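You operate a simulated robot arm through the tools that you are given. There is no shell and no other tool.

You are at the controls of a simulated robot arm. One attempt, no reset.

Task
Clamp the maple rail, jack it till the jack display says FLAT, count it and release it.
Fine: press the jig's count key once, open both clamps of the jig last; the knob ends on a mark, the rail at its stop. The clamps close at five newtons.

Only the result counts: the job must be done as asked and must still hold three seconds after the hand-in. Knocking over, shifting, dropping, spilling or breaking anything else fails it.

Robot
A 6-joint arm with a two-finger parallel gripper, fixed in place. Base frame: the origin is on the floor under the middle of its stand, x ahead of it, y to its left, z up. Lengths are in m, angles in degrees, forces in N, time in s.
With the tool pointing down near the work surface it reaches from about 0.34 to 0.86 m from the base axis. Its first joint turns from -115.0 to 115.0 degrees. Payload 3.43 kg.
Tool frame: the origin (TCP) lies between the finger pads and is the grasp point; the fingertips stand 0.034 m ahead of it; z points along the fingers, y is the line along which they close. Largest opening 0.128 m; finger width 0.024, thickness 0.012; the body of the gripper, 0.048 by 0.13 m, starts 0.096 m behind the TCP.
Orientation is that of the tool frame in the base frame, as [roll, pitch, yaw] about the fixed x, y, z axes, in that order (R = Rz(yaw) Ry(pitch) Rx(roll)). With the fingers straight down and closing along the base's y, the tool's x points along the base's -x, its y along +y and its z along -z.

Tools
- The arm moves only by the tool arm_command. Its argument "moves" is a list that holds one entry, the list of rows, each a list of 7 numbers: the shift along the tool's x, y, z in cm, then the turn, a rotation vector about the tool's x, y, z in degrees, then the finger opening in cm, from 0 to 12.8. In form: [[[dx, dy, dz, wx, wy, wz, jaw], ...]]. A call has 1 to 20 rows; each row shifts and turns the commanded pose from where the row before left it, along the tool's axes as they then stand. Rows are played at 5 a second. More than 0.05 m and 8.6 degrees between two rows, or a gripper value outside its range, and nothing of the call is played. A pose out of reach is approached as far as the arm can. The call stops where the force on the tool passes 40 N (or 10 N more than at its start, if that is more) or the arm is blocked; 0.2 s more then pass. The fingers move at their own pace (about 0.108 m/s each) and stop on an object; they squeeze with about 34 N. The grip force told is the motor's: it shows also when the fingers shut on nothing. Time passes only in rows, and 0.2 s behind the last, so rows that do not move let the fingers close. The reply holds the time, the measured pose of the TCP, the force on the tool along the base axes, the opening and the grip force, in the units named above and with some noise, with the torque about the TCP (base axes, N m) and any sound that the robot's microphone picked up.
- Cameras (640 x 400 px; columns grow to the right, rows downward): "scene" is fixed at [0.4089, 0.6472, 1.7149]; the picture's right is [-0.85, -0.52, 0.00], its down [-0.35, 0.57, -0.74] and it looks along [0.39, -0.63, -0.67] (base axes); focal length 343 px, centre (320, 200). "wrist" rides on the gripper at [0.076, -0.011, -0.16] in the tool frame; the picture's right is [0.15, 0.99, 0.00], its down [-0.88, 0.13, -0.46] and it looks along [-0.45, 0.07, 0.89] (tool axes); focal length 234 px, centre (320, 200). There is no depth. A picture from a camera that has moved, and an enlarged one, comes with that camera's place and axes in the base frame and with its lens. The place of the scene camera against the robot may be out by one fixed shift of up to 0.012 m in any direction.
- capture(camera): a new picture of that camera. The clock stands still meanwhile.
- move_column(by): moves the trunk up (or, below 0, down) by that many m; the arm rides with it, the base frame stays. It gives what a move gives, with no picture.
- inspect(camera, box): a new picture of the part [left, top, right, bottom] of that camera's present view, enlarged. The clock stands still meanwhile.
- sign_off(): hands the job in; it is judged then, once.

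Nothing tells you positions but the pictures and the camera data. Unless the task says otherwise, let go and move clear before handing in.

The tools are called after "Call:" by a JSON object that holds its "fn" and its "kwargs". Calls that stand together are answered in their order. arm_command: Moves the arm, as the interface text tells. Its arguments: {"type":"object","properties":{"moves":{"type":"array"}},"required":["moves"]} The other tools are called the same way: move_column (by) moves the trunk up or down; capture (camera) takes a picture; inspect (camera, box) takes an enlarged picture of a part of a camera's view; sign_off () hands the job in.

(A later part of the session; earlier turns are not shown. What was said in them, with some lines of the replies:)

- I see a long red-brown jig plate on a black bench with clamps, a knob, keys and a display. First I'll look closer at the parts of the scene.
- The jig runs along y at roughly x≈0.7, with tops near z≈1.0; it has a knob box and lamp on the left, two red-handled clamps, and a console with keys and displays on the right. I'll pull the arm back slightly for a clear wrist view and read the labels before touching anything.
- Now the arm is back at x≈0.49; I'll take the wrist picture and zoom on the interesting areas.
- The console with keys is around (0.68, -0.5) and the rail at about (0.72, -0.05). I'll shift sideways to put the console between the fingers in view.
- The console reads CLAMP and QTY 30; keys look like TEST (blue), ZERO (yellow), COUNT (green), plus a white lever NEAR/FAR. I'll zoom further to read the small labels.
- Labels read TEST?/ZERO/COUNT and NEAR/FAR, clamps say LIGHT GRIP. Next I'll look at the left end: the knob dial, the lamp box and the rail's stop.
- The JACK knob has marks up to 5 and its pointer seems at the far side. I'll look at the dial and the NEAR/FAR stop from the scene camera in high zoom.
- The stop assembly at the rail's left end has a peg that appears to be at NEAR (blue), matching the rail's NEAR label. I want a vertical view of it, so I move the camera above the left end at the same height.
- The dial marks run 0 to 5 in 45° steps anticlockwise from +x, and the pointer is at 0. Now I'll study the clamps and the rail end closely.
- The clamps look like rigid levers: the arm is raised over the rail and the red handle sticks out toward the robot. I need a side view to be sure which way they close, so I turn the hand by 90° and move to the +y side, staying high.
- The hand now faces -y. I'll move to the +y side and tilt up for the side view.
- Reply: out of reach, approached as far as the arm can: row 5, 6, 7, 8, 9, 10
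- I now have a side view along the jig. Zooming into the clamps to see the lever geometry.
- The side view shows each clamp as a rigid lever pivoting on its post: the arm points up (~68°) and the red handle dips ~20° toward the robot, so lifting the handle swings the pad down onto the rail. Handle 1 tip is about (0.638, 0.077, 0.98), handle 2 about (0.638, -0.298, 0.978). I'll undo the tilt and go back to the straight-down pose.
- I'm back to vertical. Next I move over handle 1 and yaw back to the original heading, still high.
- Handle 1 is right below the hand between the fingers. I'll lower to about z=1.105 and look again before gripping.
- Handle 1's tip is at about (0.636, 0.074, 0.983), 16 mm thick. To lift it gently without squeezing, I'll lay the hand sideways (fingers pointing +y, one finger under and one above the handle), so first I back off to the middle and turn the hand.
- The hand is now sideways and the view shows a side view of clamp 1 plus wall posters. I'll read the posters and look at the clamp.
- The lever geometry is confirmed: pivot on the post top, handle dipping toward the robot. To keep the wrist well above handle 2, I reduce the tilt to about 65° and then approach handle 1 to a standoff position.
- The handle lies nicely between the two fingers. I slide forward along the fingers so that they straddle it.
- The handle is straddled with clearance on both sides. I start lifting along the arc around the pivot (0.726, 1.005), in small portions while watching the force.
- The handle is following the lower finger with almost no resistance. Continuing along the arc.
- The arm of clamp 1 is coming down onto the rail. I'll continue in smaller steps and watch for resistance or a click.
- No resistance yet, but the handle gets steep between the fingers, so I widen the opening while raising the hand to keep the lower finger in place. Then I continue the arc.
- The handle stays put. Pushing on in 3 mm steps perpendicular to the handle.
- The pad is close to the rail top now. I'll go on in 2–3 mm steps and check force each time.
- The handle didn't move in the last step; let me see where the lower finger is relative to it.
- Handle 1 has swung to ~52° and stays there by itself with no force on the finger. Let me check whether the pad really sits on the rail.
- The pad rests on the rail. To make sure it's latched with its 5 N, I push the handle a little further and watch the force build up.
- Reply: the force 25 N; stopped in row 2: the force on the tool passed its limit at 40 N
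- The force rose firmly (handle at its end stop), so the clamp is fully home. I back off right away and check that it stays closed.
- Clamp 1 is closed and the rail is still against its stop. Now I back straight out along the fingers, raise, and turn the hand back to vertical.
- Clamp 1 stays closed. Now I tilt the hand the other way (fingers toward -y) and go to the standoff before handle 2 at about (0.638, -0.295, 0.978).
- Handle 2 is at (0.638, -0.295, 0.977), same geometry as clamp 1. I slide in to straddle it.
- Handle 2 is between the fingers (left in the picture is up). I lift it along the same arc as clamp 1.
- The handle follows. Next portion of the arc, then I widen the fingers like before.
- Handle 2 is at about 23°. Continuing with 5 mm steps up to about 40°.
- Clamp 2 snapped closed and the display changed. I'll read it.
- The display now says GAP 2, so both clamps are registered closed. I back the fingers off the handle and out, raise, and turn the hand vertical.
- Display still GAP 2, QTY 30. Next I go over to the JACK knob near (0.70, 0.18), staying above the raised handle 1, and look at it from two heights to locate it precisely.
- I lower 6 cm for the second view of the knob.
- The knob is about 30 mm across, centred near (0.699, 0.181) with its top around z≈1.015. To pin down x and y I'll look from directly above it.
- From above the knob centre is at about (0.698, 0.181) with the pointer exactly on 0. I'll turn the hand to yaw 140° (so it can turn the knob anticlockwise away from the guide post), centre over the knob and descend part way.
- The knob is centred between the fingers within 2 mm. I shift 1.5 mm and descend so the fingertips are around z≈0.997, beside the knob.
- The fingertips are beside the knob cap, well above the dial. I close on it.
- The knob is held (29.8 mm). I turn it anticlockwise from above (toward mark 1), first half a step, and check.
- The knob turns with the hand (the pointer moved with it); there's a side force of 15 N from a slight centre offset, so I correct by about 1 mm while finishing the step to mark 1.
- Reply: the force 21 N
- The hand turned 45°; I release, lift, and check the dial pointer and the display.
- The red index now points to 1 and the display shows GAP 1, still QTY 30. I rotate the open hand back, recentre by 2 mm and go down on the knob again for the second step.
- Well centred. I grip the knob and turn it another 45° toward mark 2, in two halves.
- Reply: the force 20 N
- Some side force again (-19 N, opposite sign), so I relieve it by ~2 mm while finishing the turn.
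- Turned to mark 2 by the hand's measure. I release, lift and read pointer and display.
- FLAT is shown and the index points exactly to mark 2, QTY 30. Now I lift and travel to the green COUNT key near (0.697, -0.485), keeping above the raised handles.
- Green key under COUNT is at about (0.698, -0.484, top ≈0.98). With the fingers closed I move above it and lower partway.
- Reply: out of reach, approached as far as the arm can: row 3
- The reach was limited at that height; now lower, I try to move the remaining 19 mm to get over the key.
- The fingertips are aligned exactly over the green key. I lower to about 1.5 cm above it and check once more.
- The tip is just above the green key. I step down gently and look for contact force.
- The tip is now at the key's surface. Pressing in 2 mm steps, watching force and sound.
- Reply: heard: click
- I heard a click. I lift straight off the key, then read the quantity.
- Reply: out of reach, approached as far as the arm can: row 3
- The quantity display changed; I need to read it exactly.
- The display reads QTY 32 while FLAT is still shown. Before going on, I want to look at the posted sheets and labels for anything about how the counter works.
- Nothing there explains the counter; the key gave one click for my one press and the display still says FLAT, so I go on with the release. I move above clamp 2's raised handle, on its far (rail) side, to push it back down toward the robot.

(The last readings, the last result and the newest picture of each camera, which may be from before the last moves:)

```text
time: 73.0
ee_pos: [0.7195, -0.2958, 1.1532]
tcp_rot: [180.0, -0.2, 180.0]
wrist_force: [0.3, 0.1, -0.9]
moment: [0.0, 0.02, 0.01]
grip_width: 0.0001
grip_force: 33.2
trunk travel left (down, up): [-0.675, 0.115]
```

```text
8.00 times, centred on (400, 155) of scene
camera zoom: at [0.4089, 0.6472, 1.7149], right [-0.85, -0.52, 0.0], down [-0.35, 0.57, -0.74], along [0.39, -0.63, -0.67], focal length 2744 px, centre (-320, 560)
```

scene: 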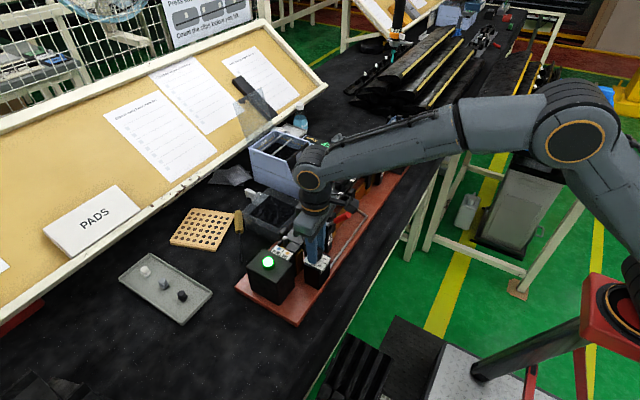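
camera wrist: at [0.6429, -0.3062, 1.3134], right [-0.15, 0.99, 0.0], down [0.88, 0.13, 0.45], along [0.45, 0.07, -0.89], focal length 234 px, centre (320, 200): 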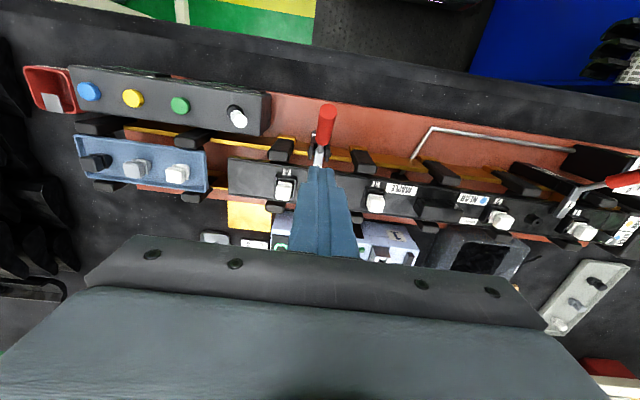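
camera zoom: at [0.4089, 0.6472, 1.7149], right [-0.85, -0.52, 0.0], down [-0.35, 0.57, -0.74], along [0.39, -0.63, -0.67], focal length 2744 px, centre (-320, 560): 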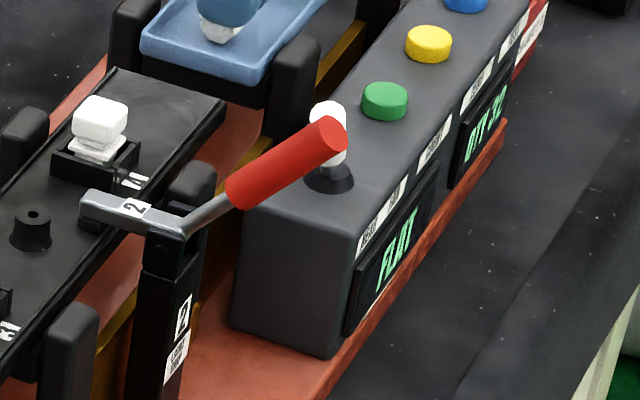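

The closed fingertips are right behind (rail side of) handle 2. I go down to tip height ≈1.047, still above the lever arm.

Call:
{"fn": "arm_command", "kwargs": {"moves": [[[0, 0, 3.6, 0, 0, 0, 0], [0, 0, 3.4, 0, 0, 0, 0], [0, 0, 0, 0, 0, 0, 0]]]}}

Call:
{"fn": "inspect", "kwargs": {"camera": "wrist", "box": [240, 110, 400, 210]}}

Call:
{"fn": "inspect", "kwargs": {"camera": "scene", "box": [360, 130, 440, 180]}}

```text
time: 73.8
ee_pos: [0.7179, -0.2953, 1.0805]
tcp_rot: [-179.8, -0.2, 180.0]
wrist_force: [0.8, 0.7, -0.6]
moment: [0.0, 0.01, -0.02]
grip_width: 0.0
grip_force: 33.0
trunk travel left (down, up): [-0.675, 0.115]
```

```text
4.00 times, centred on (320, 160) of wrist
camera zoom: at [0.6421, -0.306, 1.2419], right [-0.15, 0.99, 0.0], down [0.88, 0.13, 0.45], along [0.45, 0.07, -0.89], focal length 937 px, centre (320, 360)
```

zoom: 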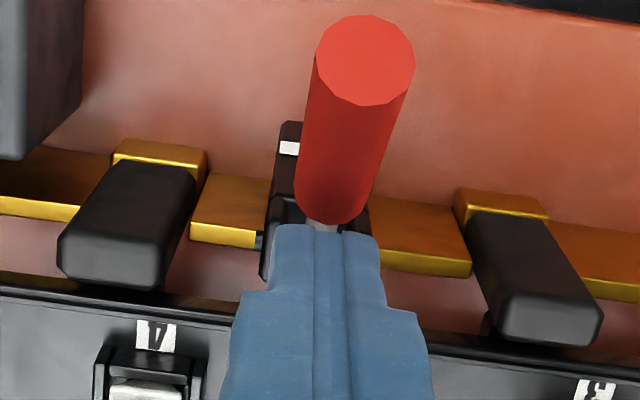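

```text
8.00 times, centred on (400, 155) of scene
camera zoom: at [0.4089, 0.6472, 1.7149], right [-0.85, -0.52, 0.0], down [-0.35, 0.57, -0.74], along [0.39, -0.63, -0.67], focal length 2744 px, centre (-320, 560)
```

zoom: 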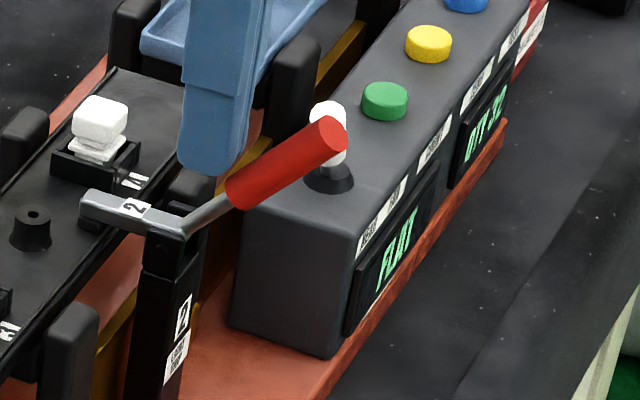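

In position. Now I push toward the robot and slightly down, in 5 mm steps.

Call:
{"fn": "arm_command", "kwargs": {"moves": [[[0.5, 0, 0, 0, 0, 0, 0], [0.5, 0, 0.1, 0, 0, 0, 0], [0.5, 0, 0.2, 0, 0, 0, 0], [0, 0, 0, 0, 0, 0, 0]]]}}

Call:
{"fn": "inspect", "kwargs": {"camera": "scene", "box": [360, 130, 440, 180]}}

```text
time: 74.8
ee_pos: [0.704, -0.2938, 1.0778]
tcp_rot: [-179.9, -0.4, 179.9]
wrist_force: [0.5, 0.3, -0.3]
moment: [0.01, 0.03, -0.01]
grip_width: 0.0
grip_force: 33.4
trunk travel left (down, up): [-0.675, 0.115]
```

```text
8.00 times, centred on (400, 155) of scene
camera zoom: at [0.4089, 0.6472, 1.7149], right [-0.85, -0.52, 0.0], down [-0.35, 0.57, -0.74], along [0.39, -0.63, -0.67], focal length 2744 px, centre (-320, 560)
```

zoom: 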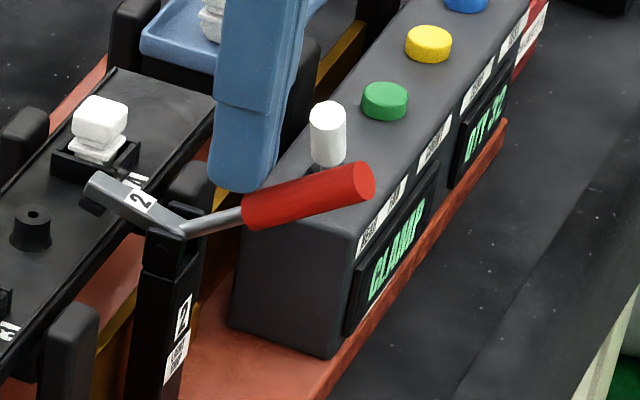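

Clamp 2 released (display back to CLAMP). I continue pushing the handle fully back to its open position.

Call:
{"fn": "arm_command", "kwargs": {"moves": [[[1.3, 0, 0, 0, 0, 0, 0], [1.3, 0, 0, 0, 0, 0, 0], [0.9, 0, 1.2, 0, 0, 0, 0], [0.4, 0, 1.0, 0, 0, 0, 0], [0.4, 0, 0.9, 0, 0, 0, 0], [0, 0, 0, 0, 0, 0, 0]]]}}

Call:
{"fn": "inspect", "kwargs": {"camera": "scene", "box": [360, 130, 440, 180]}}

Call:
{"fn": "inspect", "kwargs": {"camera": "wrist", "box": [240, 110, 400, 210]}}

```text
time: 76.2
ee_pos: [0.6599, -0.2936, 1.0488]
tcp_rot: [-179.9, -0.2, -180.0]
wrist_force: [-0.7, -0.6, 0.3]
moment: [-0.01, 0.02, 0.01]
grip_width: 0.0
grip_force: 33.4
trunk travel left (down, up): [-0.675, 0.115]
```

```text
8.00 times, centred on (400, 155) of scene
camera zoom: at [0.4089, 0.6472, 1.7149], right [-0.85, -0.52, 0.0], down [-0.35, 0.57, -0.74], along [0.39, -0.63, -0.67], focal length 2744 px, centre (-320, 560)
```

zoom: 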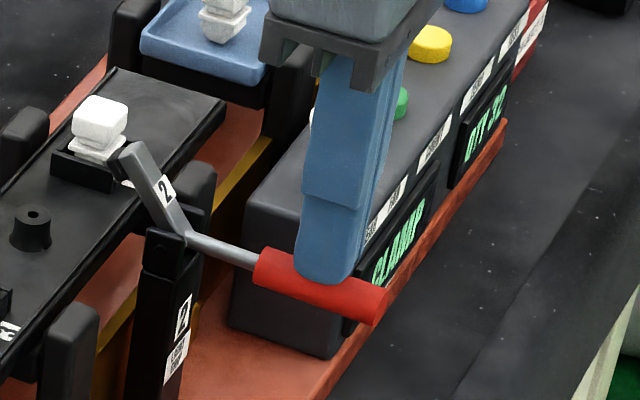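

```text
4.00 times, centred on (320, 160) of wrist
camera zoom: at [0.5838, -0.3046, 1.2087], right [-0.15, 0.99, 0.0], down [0.88, 0.13, 0.45], along [0.45, 0.07, -0.89], focal length 937 px, centre (320, 360)
```

zoom: 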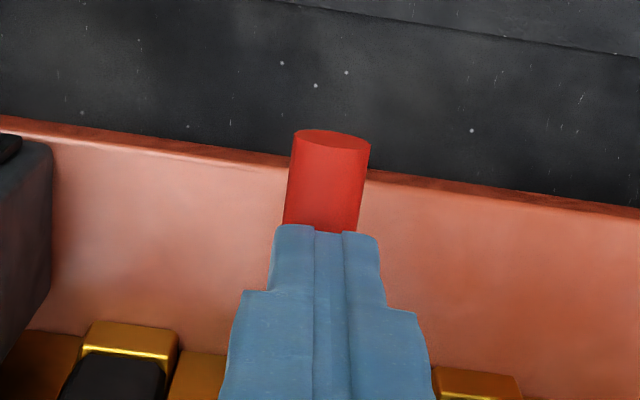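

Handle 2 is about level. A bit further down to its fully open rest.

Call:
{"fn": "arm_command", "kwargs": {"moves": [[[0.5, 0, 0.6, 0, 0, 0, 0], [0.5, 0, 0.6, 0, 0, 0, 0], [0, 0, 0.4, 0, 0, 0, 0], [0, 0, 0, 0, 0, 0, 0]]]}}

Call:
{"fn": "inspect", "kwargs": {"camera": "scene", "box": [360, 130, 440, 180]}}

```text
time: 77.2
ee_pos: [0.6507, -0.2935, 1.0315]
tcp_rot: [-179.9, -0.2, 180.0]
wrist_force: [0.0, 1.0, 0.0]
moment: [-0.04, -0.03, 0.01]
grip_width: 0.0
grip_force: 32.9
trunk travel left (down, up): [-0.675, 0.115]
```

```text
8.00 times, centred on (400, 155) of scene
camera zoom: at [0.4089, 0.6472, 1.7149], right [-0.85, -0.52, 0.0], down [-0.35, 0.57, -0.74], along [0.39, -0.63, -0.67], focal length 2744 px, centre (-320, 560)
```

zoom: 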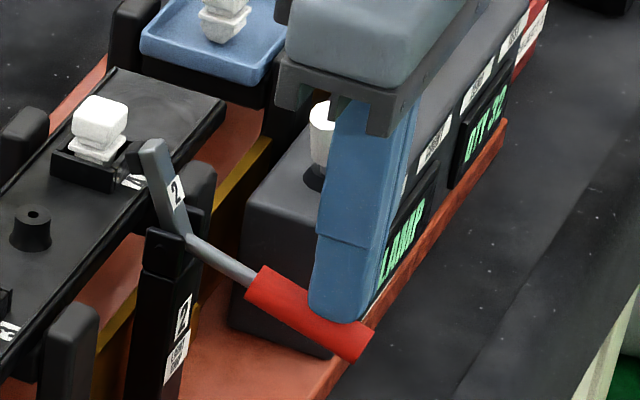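

Clamp 2 is fully open again. I lift and go over to clamp 1, again on the rail side of its raised handle.

Call:
{"fn": "arm_command", "kwargs": {"moves": [[[0, 0, -4, 0, 0, 0, 0], [0, 0, -4, 0, 0, 0, 0], [0, 0, -4, 0, 0, 0, 0], [-0.86, 4.6, 0, 0, 0, 0, 0], [-0.86, 4.6, 0, 0, 0, 0, 0], [-0.86, 4.6, 0, 0, 0, 0, 0], [-0.86, 4.6, 0, 0, 0, 0, 0], [-0.86, 4.6, 0, 0, 0, 0, 0], [-0.86, 4.6, 0, 0, 0, 0, 0], [-0.86, 4.6, 0, 0, 0, 0, 0], [-0.86, 4.5, 0, 0, 0, 0, 0], [0, 0, 0, 0, 0, 0, 0], [0, 0, 0, 0, 0, 0, 0]]]}}

Call:
{"fn": "capture", "kwargs": {"camera": "wrist"}}

Call:
{"fn": "inspect", "kwargs": {"camera": "wrist", "box": [240, 110, 400, 210]}}

Call:
{"fn": "inspect", "kwargs": {"camera": "scene", "box": [280, 195, 380, 265]}}

```text
time: 80.0
ee_pos: [0.719, 0.0732, 1.1508]
tcp_rot: [-179.9, -0.1, -179.9]
wrist_force: [0.6, -0.7, -0.5]
moment: [0.01, 0.02, 0.04]
grip_width: 0.0
grip_force: 32.8
trunk travel left (down, up): [-0.675, 0.115]
```

```text
taken
camera wrist: at [0.6431, 0.063, 1.3109], right [-0.15, 0.99, 0.0], down [0.88, 0.13, 0.45], along [0.45, 0.07, -0.89], focal length 234 px, centre (320, 200)
```

wrist: 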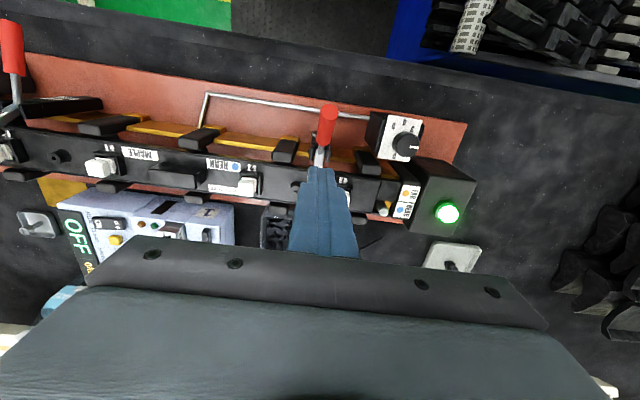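

```text
4.00 times, centred on (320, 160) of wrist
camera zoom: at [0.6431, 0.063, 1.3109], right [-0.15, 0.99, 0.0], down [0.88, 0.13, 0.45], along [0.45, 0.07, -0.89], focal length 937 px, centre (320, 360)
```

zoom: 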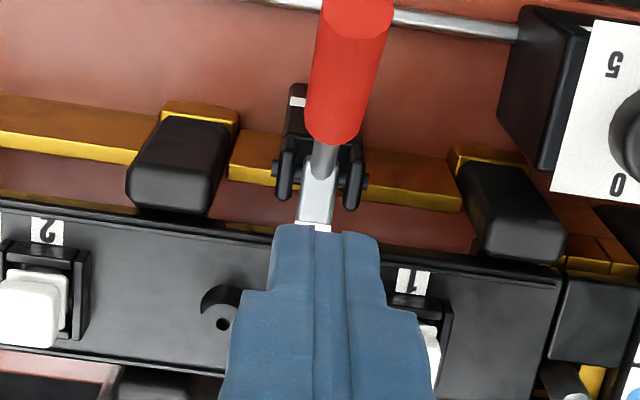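

```text
5.71 times, centred on (330, 230) of scene
camera zoom: at [0.4089, 0.6472, 1.7149], right [-0.85, -0.52, 0.0], down [-0.35, 0.57, -0.74], along [0.39, -0.63, -0.67], focal length 1960 px, centre (263, 29)
```

zoom: 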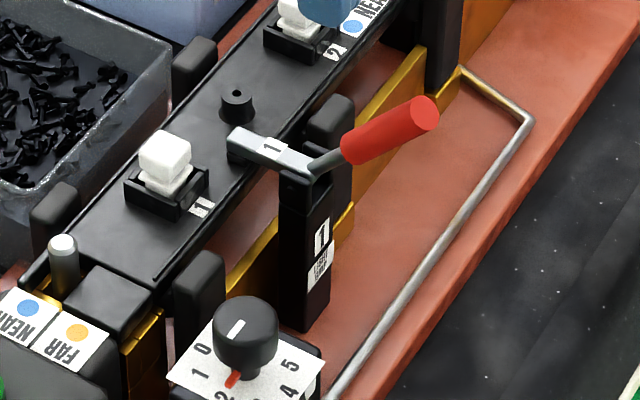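

Same geometry as with clamp 2. I go down behind the handle and push it toward the robot.

Call:
{"fn": "arm_command", "kwargs": {"moves": [[[0, 0, 3.5, 0, 0, 0, 0], [0, 0, 3.5, 0, 0, 0, 0], [0, 0, 0, 0, 0, 0, 0]]]}}

Call:
{"fn": "inspect", "kwargs": {"camera": "scene", "box": [280, 195, 380, 265]}}

Call:
{"fn": "inspect", "kwargs": {"camera": "wrist", "box": [240, 110, 400, 210]}}

```text
time: 80.8
ee_pos: [0.7194, 0.0721, 1.0806]
tcp_rot: [-180.0, -0.3, -180.0]
wrist_force: [-0.9, 0.0, -0.3]
moment: [0.04, 0.0, 0.01]
grip_width: 0.0001
grip_force: 33.6
trunk travel left (down, up): [-0.675, 0.115]
```

```text
5.71 times, centred on (330, 230) of scene
camera zoom: at [0.4089, 0.6472, 1.7149], right [-0.85, -0.52, 0.0], down [-0.35, 0.57, -0.74], along [0.39, -0.63, -0.67], focal length 1960 px, centre (263, 29)
```

zoom: 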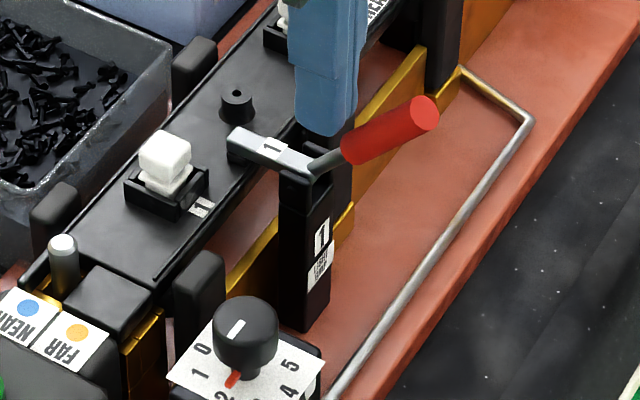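

```text
4.00 times, centred on (320, 160) of wrist
camera zoom: at [0.6436, 0.0625, 1.2409], right [-0.15, 0.99, 0.0], down [0.88, 0.13, 0.45], along [0.45, 0.07, -0.89], focal length 937 px, centre (320, 360)
```

zoom: 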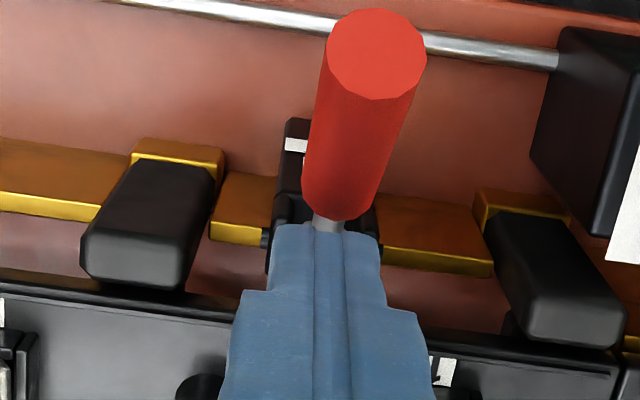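

Good; I add 2 mm in y and push in steps.

Call:
{"fn": "arm_command", "kwargs": {"moves": [[[0, 0.2, 0, 0, 0, 0, 0], [0.5, 0, 0, 0, 0, 0, 0], [0.5, 0, 0.1, 0, 0, 0, 0], [0.5, 0, 0.2, 0, 0, 0, 0], [0, 0, 0, 0, 0, 0, 0]]]}}

Call:
{"fn": "inspect", "kwargs": {"camera": "scene", "box": [280, 195, 380, 265]}}

```text
time: 82.0
ee_pos: [0.7032, 0.0745, 1.0763]
tcp_rot: [-179.9, -0.1, 180.0]
wrist_force: [-0.8, -0.5, -0.1]
moment: [0.0, -0.02, -0.03]
grip_width: 0.0001
grip_force: 32.5
trunk travel left (down, up): [-0.675, 0.115]
```

```text
5.71 times, centred on (330, 230) of scene
camera zoom: at [0.4089, 0.6472, 1.7149], right [-0.85, -0.52, 0.0], down [-0.35, 0.57, -0.74], along [0.39, -0.63, -0.67], focal length 1960 px, centre (263, 29)
```

zoom: 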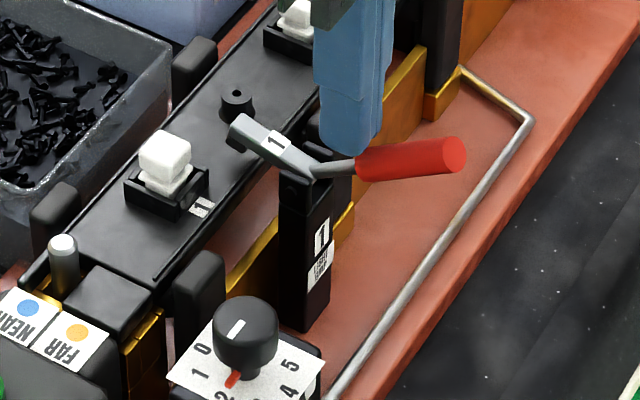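

Clamp 1 has let go. I push its handle on to the fully open position like clamp 2.

Call:
{"fn": "arm_command", "kwargs": {"moves": [[[1.3, 0, 0, 0, 0, 0, 0], [1.3, 0, 0, 0, 0, 0, 0], [0.9, 0, 1.2, 0, 0, 0, 0], [0.4, 0, 1.0, 0, 0, 0, 0], [0.4, 0, 0.9, 0, 0, 0, 0], [0.5, 0, 0.6, 0, 0, 0, 0], [0.5, 0, 0.6, 0, 0, 0, 0], [0, 0, 0.3, 0, 0, 0, 0], [0, 0, 0, 0, 0, 0, 0]]]}}

Call:
{"fn": "inspect", "kwargs": {"camera": "scene", "box": [280, 195, 380, 265]}}

```text
time: 84.0
ee_pos: [0.6511, 0.0768, 1.0309]
tcp_rot: [-179.9, -0.3, -180.0]
wrist_force: [0.1, -0.4, -0.9]
moment: [0.01, 0.0, -0.01]
grip_width: 0.0
grip_force: 32.7
trunk travel left (down, up): [-0.675, 0.115]
```

```text
5.71 times, centred on (330, 230) of scene
camera zoom: at [0.4089, 0.6472, 1.7149], right [-0.85, -0.52, 0.0], down [-0.35, 0.57, -0.74], along [0.39, -0.63, -0.67], focal length 1960 px, centre (263, 29)
```

zoom: 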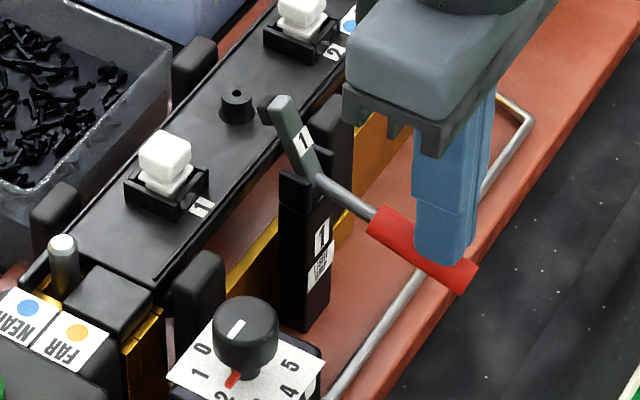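

Both clamps are open. I lift off and retreat to a clear pose, then check everything.

Call:
{"fn": "arm_command", "kwargs": {"moves": [[[0, 0, -4, 0, 0, 0, 0], [0, 0, -4, 0, 0, 0, 0], [0, 0, -4, 0, 0, 0, 0], [0, 0, -4, 0, 0, 0, 0], [2, 0, -4, 0, 0, 0, 0], [3, 0, -4, 0, 0, 0, 0], [3, 0, -4, 0, 0, 0, 0], [3, 0, -4, 0, 0, 0, 0], [3, 0, 0, 0, 0, 0, 4], [0, 0, 0, 0, 0, 0, 8], [0, 0, 0, 0, 0, 0, 12.8], [0, 0, 0, 0, 0, 0, 12.8]]]}}

Call:
{"fn": "capture", "kwargs": {"camera": "scene"}}

Call:
{"fn": "inspect", "kwargs": {"camera": "scene", "box": [265, 220, 345, 270]}}

Call:
{"fn": "inspect", "kwargs": {"camera": "scene", "box": [370, 115, 434, 165]}}

Call:
{"fn": "capture", "kwargs": {"camera": "wrist"}}

```text
time: 86.6
ee_pos: [0.5125, 0.0767, 1.3537]
tcp_rot: [-179.9, -0.2, 180.0]
wrist_force: [0.3, -0.4, -0.2]
moment: [-0.02, 0.02, 0.0]
grip_width: 0.1281
grip_force: 0.1
trunk travel left (down, up): [-0.675, 0.115]
```

```text
taken
```

scene: 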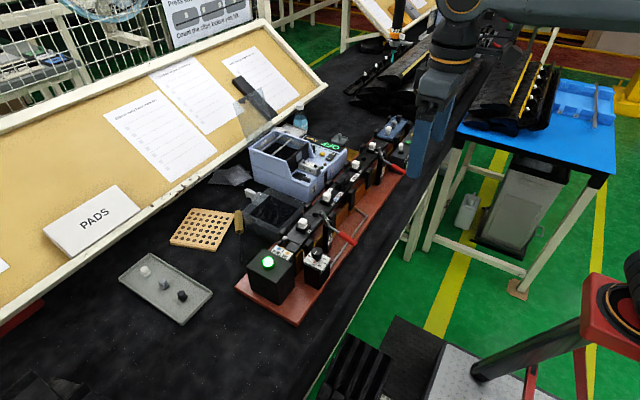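

```text
8.00 times, centred on (305, 245) of scene
camera zoom: at [0.4089, 0.6472, 1.7149], right [-0.85, -0.52, 0.0], down [-0.35, 0.57, -0.74], along [0.39, -0.63, -0.67], focal length 2744 px, centre (440, -160)
```

zoom: 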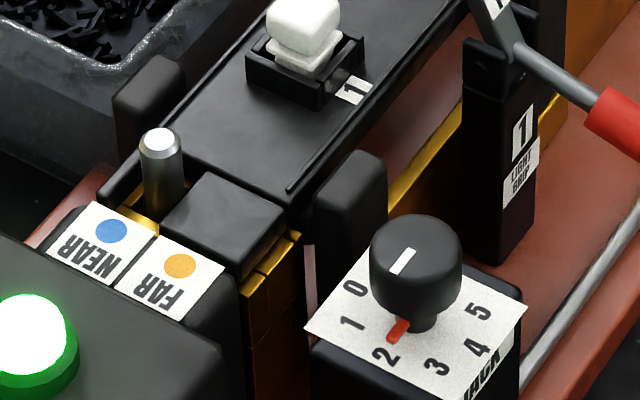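

```text
8.00 times, centred on (402, 140) of scene
camera zoom: at [0.4089, 0.6472, 1.7149], right [-0.85, -0.52, 0.0], down [-0.35, 0.57, -0.74], along [0.39, -0.63, -0.67], focal length 2744 px, centre (-336, 680)
```

zoom: 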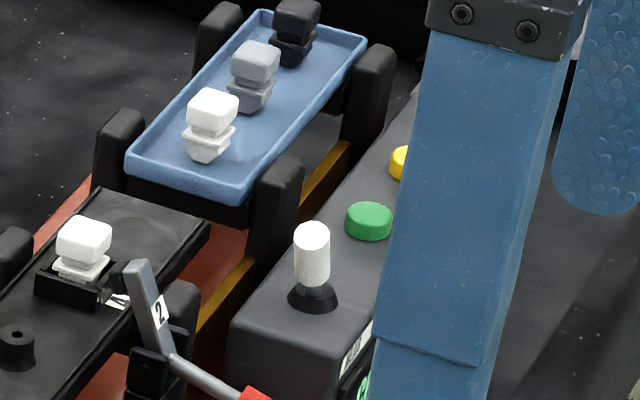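

```text
taken
camera wrist: at [0.4369, 0.0658, 1.5146], right [-0.15, 0.99, 0.0], down [0.88, 0.13, 0.45], along [0.45, 0.07, -0.89], focal length 234 px, centre (320, 200)
```

wrist: 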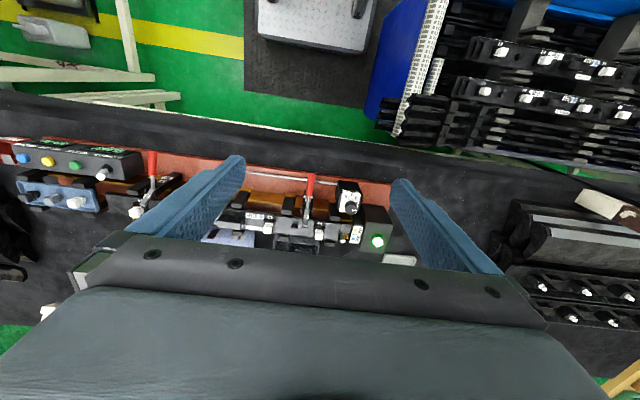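

The knob is on mark 2 and both clamps are open. I compare the rail end with the very first view, and check the displays and clamp 2.

Call:
{"fn": "inspect", "kwargs": {"camera": "scene", "box": [265, 225, 329, 265]}}

Call:
{"fn": "inspect", "kwargs": {"camera": "wrist", "box": [10, 130, 170, 220]}}

Call:
{"fn": "inspect", "kwargs": {"camera": "wrist", "box": [290, 170, 400, 250]}}

Call:
{"fn": "inspect", "kwargs": {"camera": "scene", "box": [300, 140, 400, 220]}}

```text
10.00 times, centred on (297, 245) of scene
camera zoom: at [0.4089, 0.6472, 1.7149], right [-0.85, -0.52, 0.0], down [-0.35, 0.57, -0.74], along [0.39, -0.63, -0.67], focal length 3430 px, centre (550, -250)
```

zoom: 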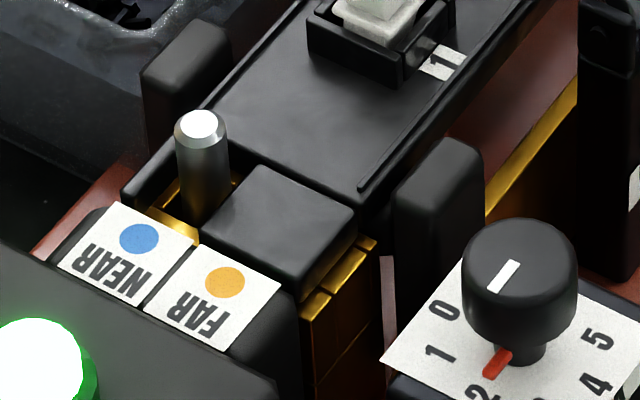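

```text
4.00 times, centred on (90, 175) of wrist
camera zoom: at [0.4369, 0.0658, 1.5146], right [-0.15, 0.99, 0.0], down [0.88, 0.13, 0.45], along [0.45, 0.07, -0.89], focal length 937 px, centre (1240, 300)
```

zoom: 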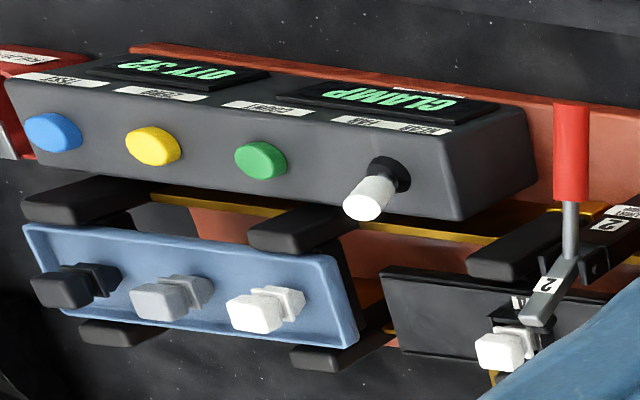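

```text
5.00 times, centred on (345, 210) of wrist
camera zoom: at [0.4369, 0.0658, 1.5146], right [-0.15, 0.99, 0.0], down [0.88, 0.13, 0.45], along [0.45, 0.07, -0.89], focal length 1171 px, centre (195, 150)
```

zoom: 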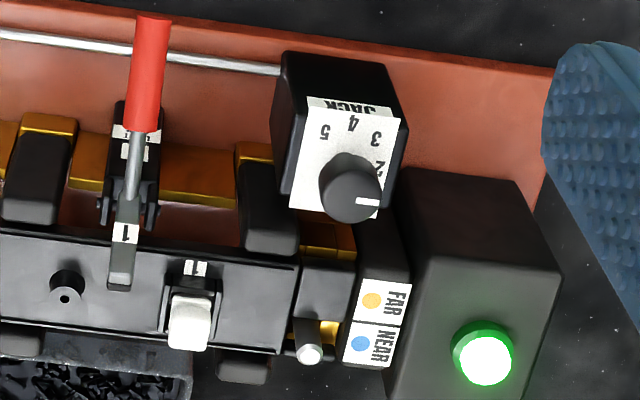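

```text
5.00 times, centred on (350, 180) of scene
camera zoom: at [0.4089, 0.6472, 1.7149], right [-0.85, -0.52, 0.0], down [-0.35, 0.57, -0.74], along [0.39, -0.63, -0.67], focal length 1715 px, centre (170, 300)
```

zoom: 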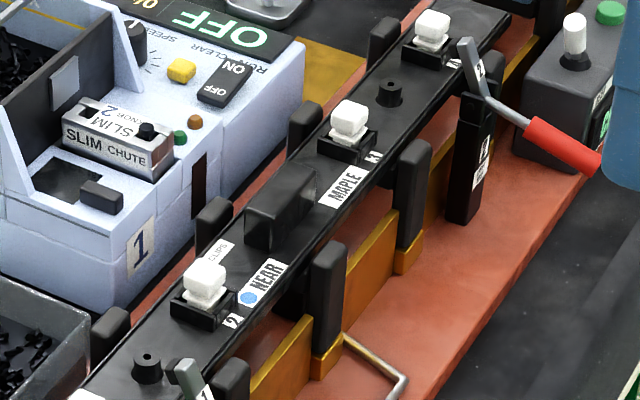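

Everything looks right: rail unmoved, knob on 2, clamps open. There is a small label behind the jack display on the console front that I haven't read; let me look at it, as well as the count label.

Call:
{"fn": "inspect", "kwargs": {"camera": "wrist", "box": [92, 140, 142, 165]}}

Call:
{"fn": "inspect", "kwargs": {"camera": "wrist", "box": [10, 135, 70, 165]}}

```text
12.80 times, centred on (117, 152) of wrist
camera zoom: at [0.4369, 0.0658, 1.5146], right [-0.15, 0.99, 0.0], down [0.88, 0.13, 0.45], along [0.45, 0.07, -0.89], focal length 2997 px, centre (2918, 808)
```

zoom: 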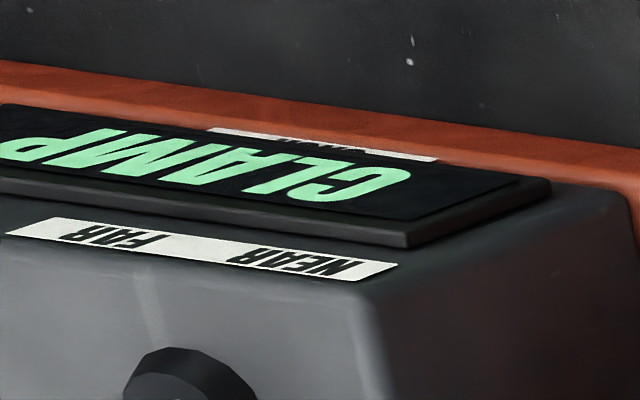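

```text
10.67 times, centred on (40, 150) of wrist
camera zoom: at [0.4369, 0.0658, 1.5146], right [-0.15, 0.99, 0.0], down [0.88, 0.13, 0.45], along [0.45, 0.07, -0.89], focal length 2498 px, centre (3307, 733)
```

zoom: 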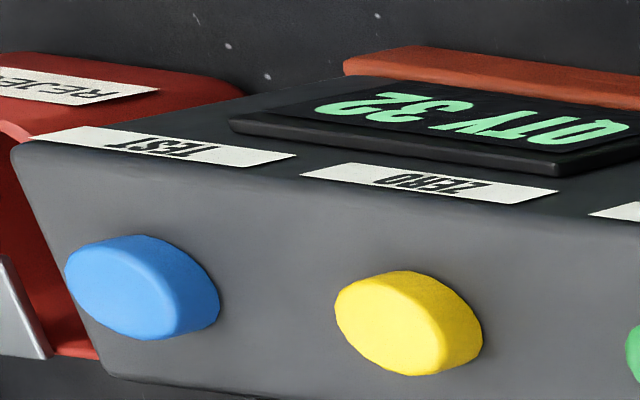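

There's a partly hidden label on the plate in front of the jack display. It costs little to look at it from further back, so I move the hand (high and clear) for a view.

Call:
{"fn": "arm_command", "kwargs": {"moves": [[[0.8, -4.8, 0, 0, 0, 0, 12.8], [0.8, -4.8, 0, 0, 0, 0, 12.8], [0.8, -4.8, 0, 0, 0, 0, 12.8], [0.8, -4.8, 0, 0, 0, 0, 12.8], [0.8, -4.8, 0, 0, 0, 0, 12.8], [0.8, -4.8, 0, 0, 0, 0, 12.8], [0.8, -4.8, 0, 0, 0, 0, 12.8], [0.8, -4.8, 0, 0, 0, 0, 12.8], [0.8, -4.8, 0, 0, 0, 0, 12.8], [0.8, -4.8, 0, 0, 0, 0, 12.8], [0, 0, 0, 0, 0, 0, 12.8]]]}}

Call:
{"fn": "capture", "kwargs": {"camera": "wrist"}}

Call:
{"fn": "inspect", "kwargs": {"camera": "wrist", "box": [260, 170, 380, 240]}}

```text
time: 89.0
ee_pos: [0.4303, -0.407, 1.3526]
tcp_rot: [-179.9, -0.1, 179.9]
wrist_force: [0.3, -0.2, -0.1]
moment: [-0.02, -0.01, -0.05]
grip_width: 0.1281
grip_force: 0.1
trunk travel left (down, up): [-0.675, 0.115]
```

```text
taken
camera wrist: at [0.3548, -0.4176, 1.5126], right [-0.15, 0.99, 0.0], down [0.88, 0.13, 0.45], along [0.45, 0.07, -0.89], focal length 234 px, centre (320, 200)
```

wrist: 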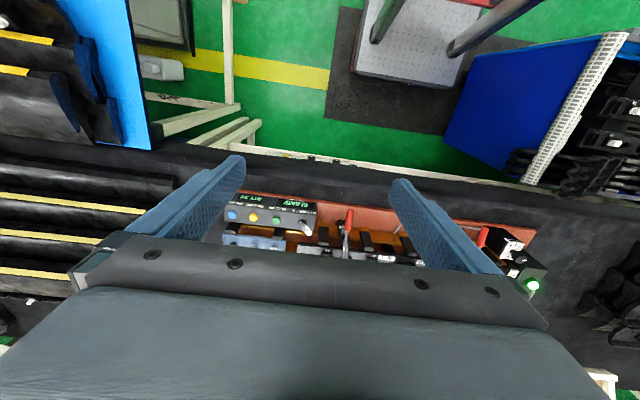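

```text
5.33 times, centred on (320, 205) of wrist
camera zoom: at [0.3548, -0.4176, 1.5126], right [-0.15, 0.99, 0.0], down [0.88, 0.13, 0.45], along [0.45, 0.07, -0.89], focal length 1249 px, centre (320, 173)
```

zoom: 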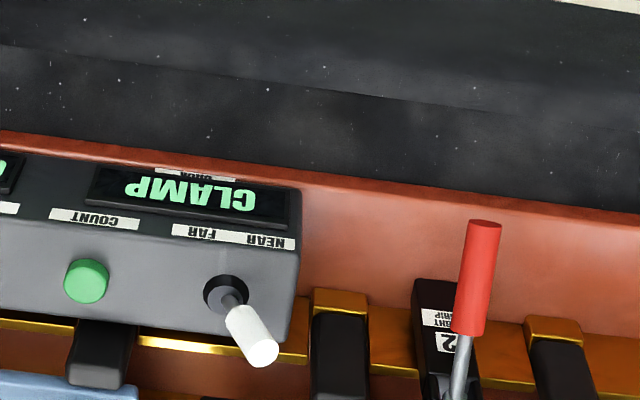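

Call:
{"fn": "inspect", "kwargs": {"camera": "wrist", "box": [278, 195, 318, 215]}}

Call:
{"fn": "inspect", "kwargs": {"camera": "wrist", "box": [225, 190, 285, 225]}}

```text
16.00 times, centred on (298, 205) of wrist
camera zoom: at [0.3548, -0.4176, 1.5126], right [-0.15, 0.99, 0.0], down [0.88, 0.13, 0.45], along [0.45, 0.07, -0.89], focal length 3747 px, centre (672, 120)
```

zoom: 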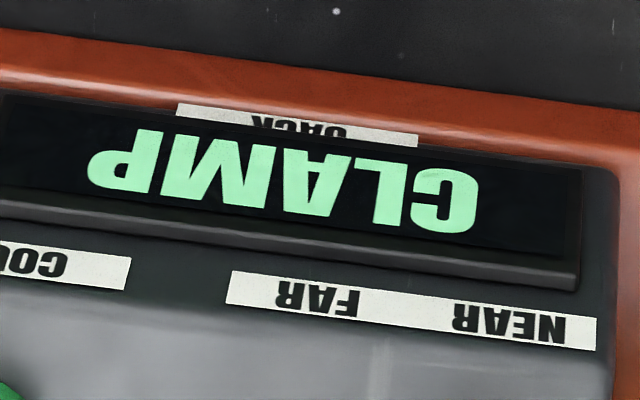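

```text
10.67 times, centred on (255, 208) of wrist
camera zoom: at [0.3548, -0.4176, 1.5126], right [-0.15, 0.99, 0.0], down [0.88, 0.13, 0.45], along [0.45, 0.07, -0.89], focal length 2498 px, centre (1013, 120)
```

zoom: 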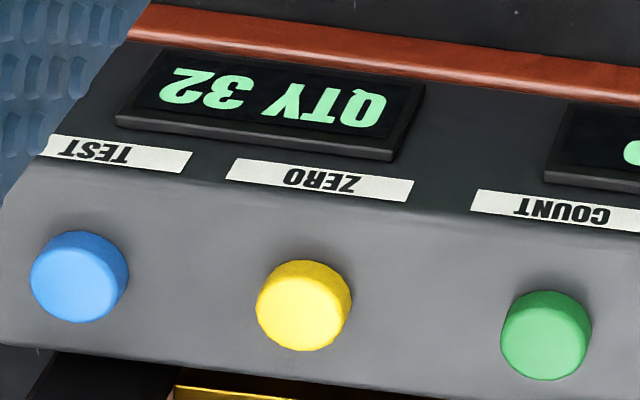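

The label just says JACK. Final state: the rail is unmoved at its NEAR stop, the knob is on mark 2 (FLAT was reached there), both clamps are open and the arm is clear. I pressed COUNT once and heard one click, but QTY went from 30 to 32 rather than 31. I have no way to correct that within the task, so I'm handing in.

Call:
{"fn": "sign_off", "kwargs": {}}

```text
The job is handed in.
```

I clamped the maple rail, jacked it to FLAT, counted it and released it. However, the quantity display jumped from QTY 30 to QTY 32 instead of 31.

- **Clamps:** Both were closed first, clamp 1 then clamp 2, and the jack display changed from CLAMP to GAP 2. While I checked clamp 1 against its end stop, the force on the tool briefly passed the 40 N limit and the move stopped. I saw no shift of the rail.
- **Jack:** I turned the knob one mark at a time. The display read GAP 1 at mark 1 and FLAT at mark 2. The knob was left on mark 2.
- **Count:** I pressed the green COUNT key once while the display said FLAT, and heard a single click. I don't know whether the key registered twice or whether one press normally adds two. I left it alone, because another press or ZERO would have gone against the instructions.
- **Release:** I opened both clamps last, clamp 2 then clamp 1, and pushed both handles back to their open positions.
- **Final check:** The rail end at its NEAR stop looks the same as in the first picture. The arm is clear, and I saw nothing else moved.
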